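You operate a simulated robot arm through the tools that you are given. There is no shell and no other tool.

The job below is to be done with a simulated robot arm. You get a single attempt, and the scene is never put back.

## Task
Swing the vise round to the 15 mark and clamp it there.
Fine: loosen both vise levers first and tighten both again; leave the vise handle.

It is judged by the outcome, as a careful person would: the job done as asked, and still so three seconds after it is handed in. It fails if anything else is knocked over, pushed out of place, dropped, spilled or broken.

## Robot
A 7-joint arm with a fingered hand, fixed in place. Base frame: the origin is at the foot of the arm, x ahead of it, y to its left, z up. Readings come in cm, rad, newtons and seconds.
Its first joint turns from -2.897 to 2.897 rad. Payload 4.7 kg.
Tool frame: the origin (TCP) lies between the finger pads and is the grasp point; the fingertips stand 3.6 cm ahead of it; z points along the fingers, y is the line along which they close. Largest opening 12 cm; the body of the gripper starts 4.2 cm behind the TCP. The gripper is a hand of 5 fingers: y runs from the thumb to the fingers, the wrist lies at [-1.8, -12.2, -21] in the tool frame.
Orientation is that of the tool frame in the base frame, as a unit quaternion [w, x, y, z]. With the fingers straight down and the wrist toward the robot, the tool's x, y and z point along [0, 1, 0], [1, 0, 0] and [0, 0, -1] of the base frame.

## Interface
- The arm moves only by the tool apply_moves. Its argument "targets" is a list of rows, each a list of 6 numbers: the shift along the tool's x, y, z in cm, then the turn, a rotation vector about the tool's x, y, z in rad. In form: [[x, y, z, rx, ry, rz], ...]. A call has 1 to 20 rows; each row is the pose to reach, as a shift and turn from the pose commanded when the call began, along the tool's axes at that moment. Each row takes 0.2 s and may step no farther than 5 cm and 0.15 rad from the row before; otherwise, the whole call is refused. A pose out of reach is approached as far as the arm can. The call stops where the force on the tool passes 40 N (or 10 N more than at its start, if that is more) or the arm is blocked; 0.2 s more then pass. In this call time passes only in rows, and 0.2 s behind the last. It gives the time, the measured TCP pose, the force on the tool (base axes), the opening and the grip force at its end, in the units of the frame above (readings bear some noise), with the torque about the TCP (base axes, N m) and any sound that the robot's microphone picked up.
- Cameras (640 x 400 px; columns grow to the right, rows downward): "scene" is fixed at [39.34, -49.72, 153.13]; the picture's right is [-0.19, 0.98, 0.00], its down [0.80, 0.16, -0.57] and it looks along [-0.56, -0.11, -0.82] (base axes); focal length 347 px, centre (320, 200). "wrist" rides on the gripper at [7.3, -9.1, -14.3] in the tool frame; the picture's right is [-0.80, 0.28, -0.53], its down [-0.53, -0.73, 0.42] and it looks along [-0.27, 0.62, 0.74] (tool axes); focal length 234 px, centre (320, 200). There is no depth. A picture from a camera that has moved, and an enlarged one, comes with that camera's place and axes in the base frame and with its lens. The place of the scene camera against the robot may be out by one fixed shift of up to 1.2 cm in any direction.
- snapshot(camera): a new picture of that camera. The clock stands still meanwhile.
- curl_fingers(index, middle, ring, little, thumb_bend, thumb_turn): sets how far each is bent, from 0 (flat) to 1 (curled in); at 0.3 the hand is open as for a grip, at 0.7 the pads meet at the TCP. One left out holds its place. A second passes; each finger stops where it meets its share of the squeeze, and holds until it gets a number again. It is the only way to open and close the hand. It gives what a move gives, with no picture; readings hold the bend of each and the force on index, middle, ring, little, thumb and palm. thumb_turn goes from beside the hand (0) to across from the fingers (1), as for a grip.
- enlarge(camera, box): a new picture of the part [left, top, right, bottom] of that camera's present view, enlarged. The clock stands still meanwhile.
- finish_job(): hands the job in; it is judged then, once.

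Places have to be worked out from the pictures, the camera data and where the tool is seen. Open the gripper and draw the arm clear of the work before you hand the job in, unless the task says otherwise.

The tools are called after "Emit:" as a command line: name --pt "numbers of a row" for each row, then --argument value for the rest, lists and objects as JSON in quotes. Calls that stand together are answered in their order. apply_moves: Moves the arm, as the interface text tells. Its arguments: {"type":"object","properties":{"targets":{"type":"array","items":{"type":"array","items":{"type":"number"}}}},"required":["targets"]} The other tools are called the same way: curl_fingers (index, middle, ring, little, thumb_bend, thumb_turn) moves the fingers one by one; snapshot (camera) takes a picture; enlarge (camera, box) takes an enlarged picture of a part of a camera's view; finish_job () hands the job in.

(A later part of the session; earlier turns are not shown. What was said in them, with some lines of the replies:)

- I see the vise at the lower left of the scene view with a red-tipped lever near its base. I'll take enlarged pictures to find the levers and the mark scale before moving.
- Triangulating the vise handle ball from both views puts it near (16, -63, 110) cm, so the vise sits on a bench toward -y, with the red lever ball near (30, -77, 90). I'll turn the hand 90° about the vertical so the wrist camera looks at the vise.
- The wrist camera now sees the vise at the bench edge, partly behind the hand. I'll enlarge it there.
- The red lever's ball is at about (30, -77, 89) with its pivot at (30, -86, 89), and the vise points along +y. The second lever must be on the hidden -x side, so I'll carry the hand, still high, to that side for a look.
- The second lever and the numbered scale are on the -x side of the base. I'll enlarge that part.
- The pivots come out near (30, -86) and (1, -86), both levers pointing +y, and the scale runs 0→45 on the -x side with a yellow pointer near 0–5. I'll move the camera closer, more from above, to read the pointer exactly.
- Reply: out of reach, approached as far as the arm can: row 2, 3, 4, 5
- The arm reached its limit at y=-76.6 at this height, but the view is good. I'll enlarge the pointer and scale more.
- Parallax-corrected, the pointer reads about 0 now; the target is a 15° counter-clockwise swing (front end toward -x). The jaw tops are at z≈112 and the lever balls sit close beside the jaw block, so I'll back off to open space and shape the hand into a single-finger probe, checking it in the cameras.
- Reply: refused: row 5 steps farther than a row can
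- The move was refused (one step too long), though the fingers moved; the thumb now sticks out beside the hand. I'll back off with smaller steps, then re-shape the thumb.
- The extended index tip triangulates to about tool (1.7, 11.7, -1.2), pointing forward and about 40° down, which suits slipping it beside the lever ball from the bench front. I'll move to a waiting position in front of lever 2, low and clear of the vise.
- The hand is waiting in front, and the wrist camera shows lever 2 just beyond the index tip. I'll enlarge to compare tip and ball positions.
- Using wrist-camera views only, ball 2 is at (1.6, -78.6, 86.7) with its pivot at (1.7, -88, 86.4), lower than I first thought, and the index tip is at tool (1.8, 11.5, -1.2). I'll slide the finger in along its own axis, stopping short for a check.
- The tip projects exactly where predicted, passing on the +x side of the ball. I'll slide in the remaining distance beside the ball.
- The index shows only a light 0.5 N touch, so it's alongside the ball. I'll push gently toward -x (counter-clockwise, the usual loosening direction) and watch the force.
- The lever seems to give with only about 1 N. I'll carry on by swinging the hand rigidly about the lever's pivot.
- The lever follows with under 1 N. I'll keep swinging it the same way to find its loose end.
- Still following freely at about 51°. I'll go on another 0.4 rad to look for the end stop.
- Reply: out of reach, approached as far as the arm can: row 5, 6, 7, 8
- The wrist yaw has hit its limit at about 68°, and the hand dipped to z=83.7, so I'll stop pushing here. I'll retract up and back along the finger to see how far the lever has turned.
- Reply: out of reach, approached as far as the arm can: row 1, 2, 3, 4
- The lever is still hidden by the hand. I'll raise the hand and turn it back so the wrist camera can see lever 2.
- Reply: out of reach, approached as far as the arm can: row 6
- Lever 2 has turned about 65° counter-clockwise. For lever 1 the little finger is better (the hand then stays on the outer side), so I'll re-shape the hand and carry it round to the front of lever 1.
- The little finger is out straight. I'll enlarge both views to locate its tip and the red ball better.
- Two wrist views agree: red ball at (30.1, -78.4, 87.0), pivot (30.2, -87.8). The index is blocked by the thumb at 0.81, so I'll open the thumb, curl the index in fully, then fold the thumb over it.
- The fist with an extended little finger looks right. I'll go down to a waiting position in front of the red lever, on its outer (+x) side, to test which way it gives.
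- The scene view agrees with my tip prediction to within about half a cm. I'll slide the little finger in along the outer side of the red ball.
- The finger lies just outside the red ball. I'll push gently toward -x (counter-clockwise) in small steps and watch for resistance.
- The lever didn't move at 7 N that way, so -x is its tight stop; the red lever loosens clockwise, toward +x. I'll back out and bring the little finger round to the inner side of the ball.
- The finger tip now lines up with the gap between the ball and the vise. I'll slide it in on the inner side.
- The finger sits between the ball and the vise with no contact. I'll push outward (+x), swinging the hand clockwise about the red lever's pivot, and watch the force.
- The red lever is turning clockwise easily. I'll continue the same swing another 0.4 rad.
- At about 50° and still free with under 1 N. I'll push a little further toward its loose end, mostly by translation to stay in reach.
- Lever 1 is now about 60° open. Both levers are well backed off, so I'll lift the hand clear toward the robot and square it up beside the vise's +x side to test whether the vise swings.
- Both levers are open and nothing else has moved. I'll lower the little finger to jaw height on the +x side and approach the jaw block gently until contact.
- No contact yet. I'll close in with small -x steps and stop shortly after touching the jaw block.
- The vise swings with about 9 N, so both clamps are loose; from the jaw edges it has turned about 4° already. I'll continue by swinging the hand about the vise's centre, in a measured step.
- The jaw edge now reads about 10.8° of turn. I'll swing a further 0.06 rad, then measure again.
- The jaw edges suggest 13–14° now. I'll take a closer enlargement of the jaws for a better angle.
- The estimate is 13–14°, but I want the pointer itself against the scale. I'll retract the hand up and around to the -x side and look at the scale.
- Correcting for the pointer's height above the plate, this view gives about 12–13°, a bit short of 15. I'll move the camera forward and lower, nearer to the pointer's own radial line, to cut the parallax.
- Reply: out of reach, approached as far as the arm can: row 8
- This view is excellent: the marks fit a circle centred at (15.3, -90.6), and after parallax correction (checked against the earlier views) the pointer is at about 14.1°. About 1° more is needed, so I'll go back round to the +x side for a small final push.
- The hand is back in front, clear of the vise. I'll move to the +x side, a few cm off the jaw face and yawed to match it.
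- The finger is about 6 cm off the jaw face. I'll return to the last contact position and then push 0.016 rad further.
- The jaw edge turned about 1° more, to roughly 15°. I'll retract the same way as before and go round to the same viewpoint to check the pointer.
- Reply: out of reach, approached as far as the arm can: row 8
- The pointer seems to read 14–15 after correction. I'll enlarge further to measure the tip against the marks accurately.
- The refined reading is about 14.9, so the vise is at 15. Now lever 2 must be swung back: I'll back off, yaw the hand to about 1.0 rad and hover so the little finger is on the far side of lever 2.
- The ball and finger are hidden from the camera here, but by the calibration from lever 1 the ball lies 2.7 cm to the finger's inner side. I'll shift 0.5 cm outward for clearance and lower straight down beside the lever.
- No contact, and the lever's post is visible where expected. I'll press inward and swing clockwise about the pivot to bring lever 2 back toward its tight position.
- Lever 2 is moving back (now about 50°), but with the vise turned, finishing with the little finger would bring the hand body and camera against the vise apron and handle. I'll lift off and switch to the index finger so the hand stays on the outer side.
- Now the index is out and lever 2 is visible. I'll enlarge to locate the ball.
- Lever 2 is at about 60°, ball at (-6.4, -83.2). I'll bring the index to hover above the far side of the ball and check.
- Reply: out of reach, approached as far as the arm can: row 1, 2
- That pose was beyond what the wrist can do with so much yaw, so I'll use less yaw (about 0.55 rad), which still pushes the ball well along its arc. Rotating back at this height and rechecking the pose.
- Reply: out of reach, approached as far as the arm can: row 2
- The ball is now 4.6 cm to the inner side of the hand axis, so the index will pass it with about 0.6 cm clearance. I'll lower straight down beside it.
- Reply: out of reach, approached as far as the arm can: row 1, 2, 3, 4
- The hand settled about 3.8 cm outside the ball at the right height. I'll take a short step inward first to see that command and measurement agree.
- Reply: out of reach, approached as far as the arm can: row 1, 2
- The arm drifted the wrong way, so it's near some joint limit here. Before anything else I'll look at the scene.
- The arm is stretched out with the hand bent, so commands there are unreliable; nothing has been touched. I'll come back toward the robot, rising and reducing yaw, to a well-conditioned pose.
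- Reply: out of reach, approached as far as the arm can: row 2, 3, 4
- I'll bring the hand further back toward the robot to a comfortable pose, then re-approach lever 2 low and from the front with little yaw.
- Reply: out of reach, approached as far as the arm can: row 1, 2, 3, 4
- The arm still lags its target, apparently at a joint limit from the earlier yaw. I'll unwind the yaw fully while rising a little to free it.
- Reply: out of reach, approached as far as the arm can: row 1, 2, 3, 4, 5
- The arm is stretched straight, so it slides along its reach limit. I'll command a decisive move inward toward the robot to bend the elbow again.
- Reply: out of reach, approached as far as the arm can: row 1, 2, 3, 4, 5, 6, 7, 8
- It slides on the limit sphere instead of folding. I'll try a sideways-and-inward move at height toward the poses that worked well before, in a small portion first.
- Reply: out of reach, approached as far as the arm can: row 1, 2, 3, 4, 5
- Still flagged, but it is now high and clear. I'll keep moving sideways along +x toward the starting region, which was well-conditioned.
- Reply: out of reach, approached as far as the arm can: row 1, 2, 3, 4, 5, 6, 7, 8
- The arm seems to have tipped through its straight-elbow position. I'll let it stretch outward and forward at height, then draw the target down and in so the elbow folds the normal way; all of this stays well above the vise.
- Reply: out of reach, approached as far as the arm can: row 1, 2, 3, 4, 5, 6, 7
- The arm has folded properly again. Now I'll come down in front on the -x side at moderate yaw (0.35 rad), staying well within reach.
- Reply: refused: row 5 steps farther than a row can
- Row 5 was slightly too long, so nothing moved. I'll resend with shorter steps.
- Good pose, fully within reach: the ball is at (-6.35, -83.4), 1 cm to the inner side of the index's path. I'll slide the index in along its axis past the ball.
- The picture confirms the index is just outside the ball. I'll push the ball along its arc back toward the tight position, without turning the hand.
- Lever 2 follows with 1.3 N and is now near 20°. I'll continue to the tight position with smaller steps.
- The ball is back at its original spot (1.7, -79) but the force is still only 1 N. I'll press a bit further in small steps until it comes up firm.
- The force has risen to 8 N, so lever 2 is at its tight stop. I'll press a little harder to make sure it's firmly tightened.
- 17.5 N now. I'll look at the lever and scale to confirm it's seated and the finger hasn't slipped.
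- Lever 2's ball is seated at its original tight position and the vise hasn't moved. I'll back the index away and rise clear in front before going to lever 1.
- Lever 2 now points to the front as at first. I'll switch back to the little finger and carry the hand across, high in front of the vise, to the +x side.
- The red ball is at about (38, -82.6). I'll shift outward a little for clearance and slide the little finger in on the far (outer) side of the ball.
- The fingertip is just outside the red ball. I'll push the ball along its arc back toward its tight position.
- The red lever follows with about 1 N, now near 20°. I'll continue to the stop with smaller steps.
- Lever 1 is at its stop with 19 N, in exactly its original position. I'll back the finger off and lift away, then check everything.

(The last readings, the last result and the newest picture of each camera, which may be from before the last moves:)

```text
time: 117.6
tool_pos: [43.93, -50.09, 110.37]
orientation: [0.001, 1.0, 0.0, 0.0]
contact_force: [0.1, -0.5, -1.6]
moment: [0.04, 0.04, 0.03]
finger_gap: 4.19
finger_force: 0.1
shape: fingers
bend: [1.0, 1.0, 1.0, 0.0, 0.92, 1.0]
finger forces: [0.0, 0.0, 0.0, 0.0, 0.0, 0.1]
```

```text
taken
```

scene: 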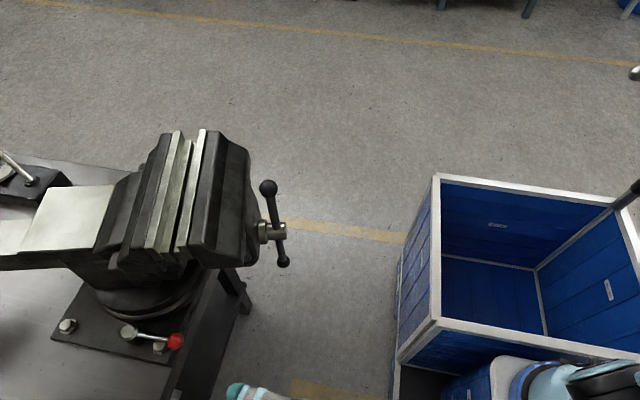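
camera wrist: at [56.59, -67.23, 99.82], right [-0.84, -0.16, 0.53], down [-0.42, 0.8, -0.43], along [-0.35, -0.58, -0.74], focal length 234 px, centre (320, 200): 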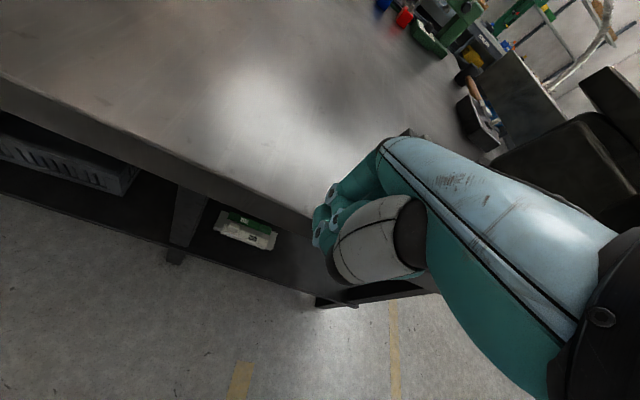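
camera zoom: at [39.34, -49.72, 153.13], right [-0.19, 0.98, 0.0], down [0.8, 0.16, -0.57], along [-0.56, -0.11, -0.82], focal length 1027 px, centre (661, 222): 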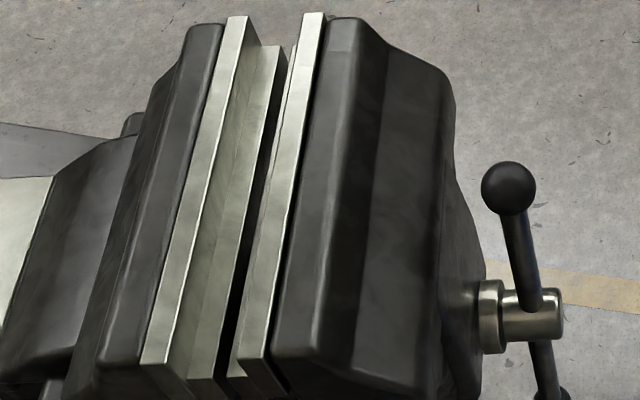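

The jaws are exactly where I left them and the red lever is back in its tight position. I'll carry the hand round once more for a final look at the pointer and lever 2.

Emit:
apply_moves --pt "-4 -2 -1 0 0 0" --pt "-8 -3.5 -3 0 0 0" --pt "-12 -4 -5.5 0 0 0" --pt "-16 -4 -8.2 0 0 0" --pt "-20 -4 -10.5 0 0 0" --pt "-24.6 -4 -11 0 0 0" --pt "-29.2 -4 -11 0 0 0" --pt "-33.8 -4 -11 0 0 0" --pt "-38.4 -4 -11 0 0 0" --pt "-43 -4 -11 0 0 0" --pt "-47.6 -4 -11 0 0 0" --pt "-52.2 -4 -11 0 0 0" --pt "-56.8 -4 -11 0 0 0" --pt "-59 -1 -9 0 0 0"

Emit:
apply_moves --pt "0 3.5 2 0 0 0.03" --pt "0 7 4 0 0 0.06" --pt "0 10.5 6 0 0 0.09" --pt "0 14 8 0 0 0.12" --pt "0 17.5 10 0 0 0.15" --pt "0.3 21 12 0 0 0.18" --pt "0.6 24.5 14 0 0 0.21" --pt "1 28 16 0 0 0.24" --pt "1 31 18 0 0 0.27"

Emit:
snapshot --camera "wrist"

```text
time: 120.6
tool_pos: [-15.07, -48.78, 119.56]
orientation: [0.001, 1.0, 0.0, -0.001]
contact_force: [1.4, 0.3, 2.0]
moment: [-0.03, 0.05, -0.01]
finger_gap: 4.16
finger_force: 0.1
shape: fingers
bend: [1.0, 1.0, 1.0, 0.0, 0.92, 1.0]
finger forces: [0.1, 0.0, 0.0, 0.1, 0.0, 0.0]
```

```text
time: 122.6
tool_pos: [-13.83, -80.06, 101.65]
orientation: [0.002, 0.991, -0.135, -0.001]
contact_force: [0.2, 0.3, 1.3]
moment: [-0.07, 0.03, 0.01]
finger_gap: 4.13
finger_force: 0.0
shape: fingers
bend: [1.0, 1.0, 1.0, 0.0, 0.92, 1.0]
finger forces: [0.1, 0.0, 0.0, 0.0, 0.1, 0.0]
```

```text
taken
camera wrist: at [-4.31, -73.16, 115.96], right [-0.85, -0.05, 0.53], down [-0.32, 0.85, -0.43], along [-0.42, -0.53, -0.74], focal length 234 px, centre (320, 200)
```

wrist: 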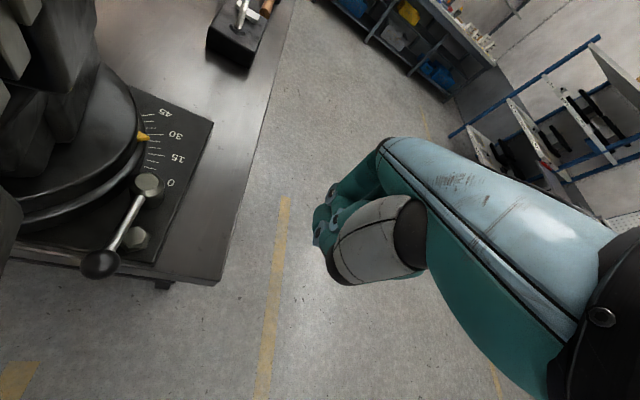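

Emit:
enlarge --camera "wrist" --box '[120, 90, 190, 160]'

Emit:
enlarge --camera "wrist" --box '[60, 90, 230, 290]'

```text
5.71 times, centred on (155, 125) of wrist
camera zoom: at [-4.31, -73.16, 115.96], right [-0.85, -0.05, 0.53], down [-0.32, 0.85, -0.43], along [-0.42, -0.53, -0.74], focal length 1338 px, centre (1263, 629)
```

zoom: 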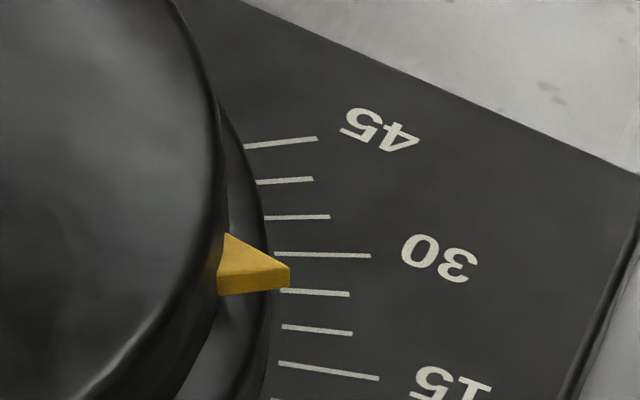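

```text
2.00 times, centred on (145, 190) of wrist
camera zoom: at [-4.31, -73.16, 115.96], right [-0.85, -0.05, 0.53], down [-0.32, 0.85, -0.43], along [-0.42, -0.53, -0.74], focal length 468 px, centre (670, 220)
```

zoom: 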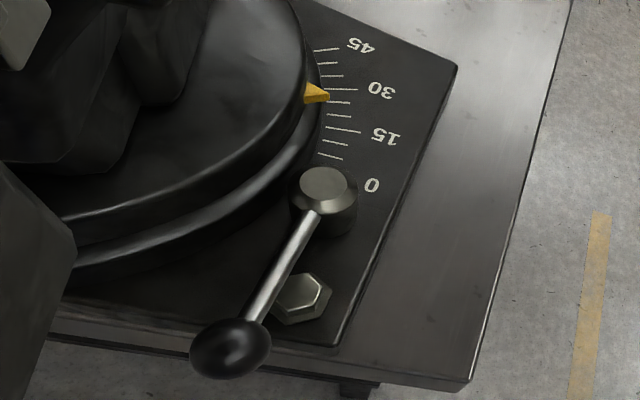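

After parallax correction the pointer reads 15.0, and lever 2 is back in its tight position. I'll withdraw the hand to open space and open it.

Emit:
apply_moves --pt "-1.05 -3.32 -2 0 0 -0.03" --pt "-2.11 -6.64 -4 0 0 -0.06" --pt "-3.16 -9.96 -6 0 0 -0.09" --pt "-4.21 -13.28 -8 0 0 -0.12" --pt "-5.27 -16.6 -10 0 0 -0.15" --pt "-6.32 -19.92 -12 0 0 -0.18" --pt "-7.37 -23.24 -14 0 0 -0.21" --pt "-8.42 -26.56 -16 0 0 -0.24" --pt "-9.48 -29.88 -18 0 0 -0.27" --pt "-10.3 -32.5 -19 0 0 -0.27"

Emit:
curl_fingers --thumb_bend 0.3

Emit:
curl_fingers --index 0.3 --middle 0.3 --ring 0.3 --little 0.3 --thumb_bend 0.3 --thumb_turn 1.0

Emit:
snapshot --camera "scene"

Emit:
snapshot --camera "wrist"

```text
time: 124.8
tool_pos: [-14.88, -46.05, 120.41]
orientation: [0.0, 1.0, 0.0, 0.001]
contact_force: [-1.0, 0.4, -0.4]
moment: [0.02, -0.02, -0.01]
finger_gap: 4.16
finger_force: 0.0
shape: fingers
bend: [1.0, 1.0, 1.0, 0.0, 0.92, 1.0]
finger forces: [0.1, 0.0, 0.1, 0.0, 0.0, 0.1]
```

```text
time: 125.8
tool_pos: [-14.85, -46.08, 120.44]
orientation: [0.0, 1.0, 0.0, 0.0]
contact_force: [0.3, 0.3, 0.4]
moment: [0.03, 0.01, 0.01]
finger_gap: 8.05
finger_force: 0.1
shape: fingers
bend: [1.0, 1.0, 1.0, 0.0, 0.3, 0.98]
finger forces: [0.0, 0.0, 0.0, 0.0, 0.0, 0.0]
```

```text
time: 126.8
tool_pos: [-14.84, -46.1, 120.36]
orientation: [0.0, 1.0, 0.0, 0.0]
contact_force: [-0.1, -0.6, -0.7]
moment: [-0.01, 0.01, 0.0]
finger_gap: 12.19
finger_force: 0.2
shape: fingers
bend: [0.3, 0.3, 0.3, 0.3, 0.3, 0.97]
finger forces: [0.1, 0.1, 0.1, 0.0, 0.0, 0.0]
```

```text
taken
```

scene: 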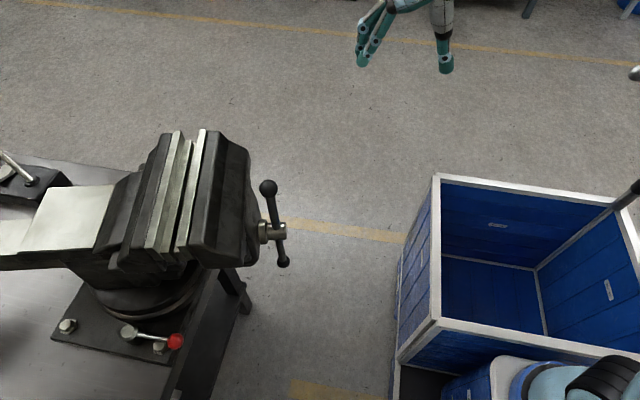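

```text
taken
camera wrist: at [-7.61, -36.89, 134.79], right [-0.8, -0.28, 0.52], down [-0.53, 0.73, -0.43], along [-0.27, -0.62, -0.74], focal length 234 px, centre (320, 200)
```

wrist: 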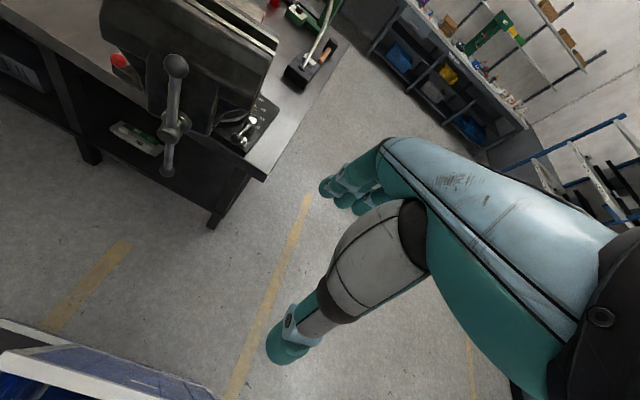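

The vise is at the 15 mark, both levers are back at their tight stops, and I never touched the vise handle. Everything else is in place, and the open hand is clear of the bench, so I'll hand the job in.

Emit:
finish_job

```text
The job is handed in.
```

The vise is turned to the 15 mark and clamped there. I loosened both levers first, then tightened each one again up to its stop.

- **Angle:** after I tightened both levers, the pointer read 15.0 on the scale, corrected for the camera's viewing angle. I give that about half a degree either way. It assumes the vise started at the 0 mark, which is how it read.
- **Levers:** both are back where they were when tight. I pressed the black lever to about 17 N and the red one to about 19 N. I did not push on the vise afterwards to test the clamp, in case that moved it off the mark.
- **Handle and surroundings:** I never touched the vise handle, and nothing else was moved or knocked over. The hand is open and clear of the bench.

Partway through, the arm over-stretched near the black lever and would not follow commands properly. I brought it back through open space without touching anything.
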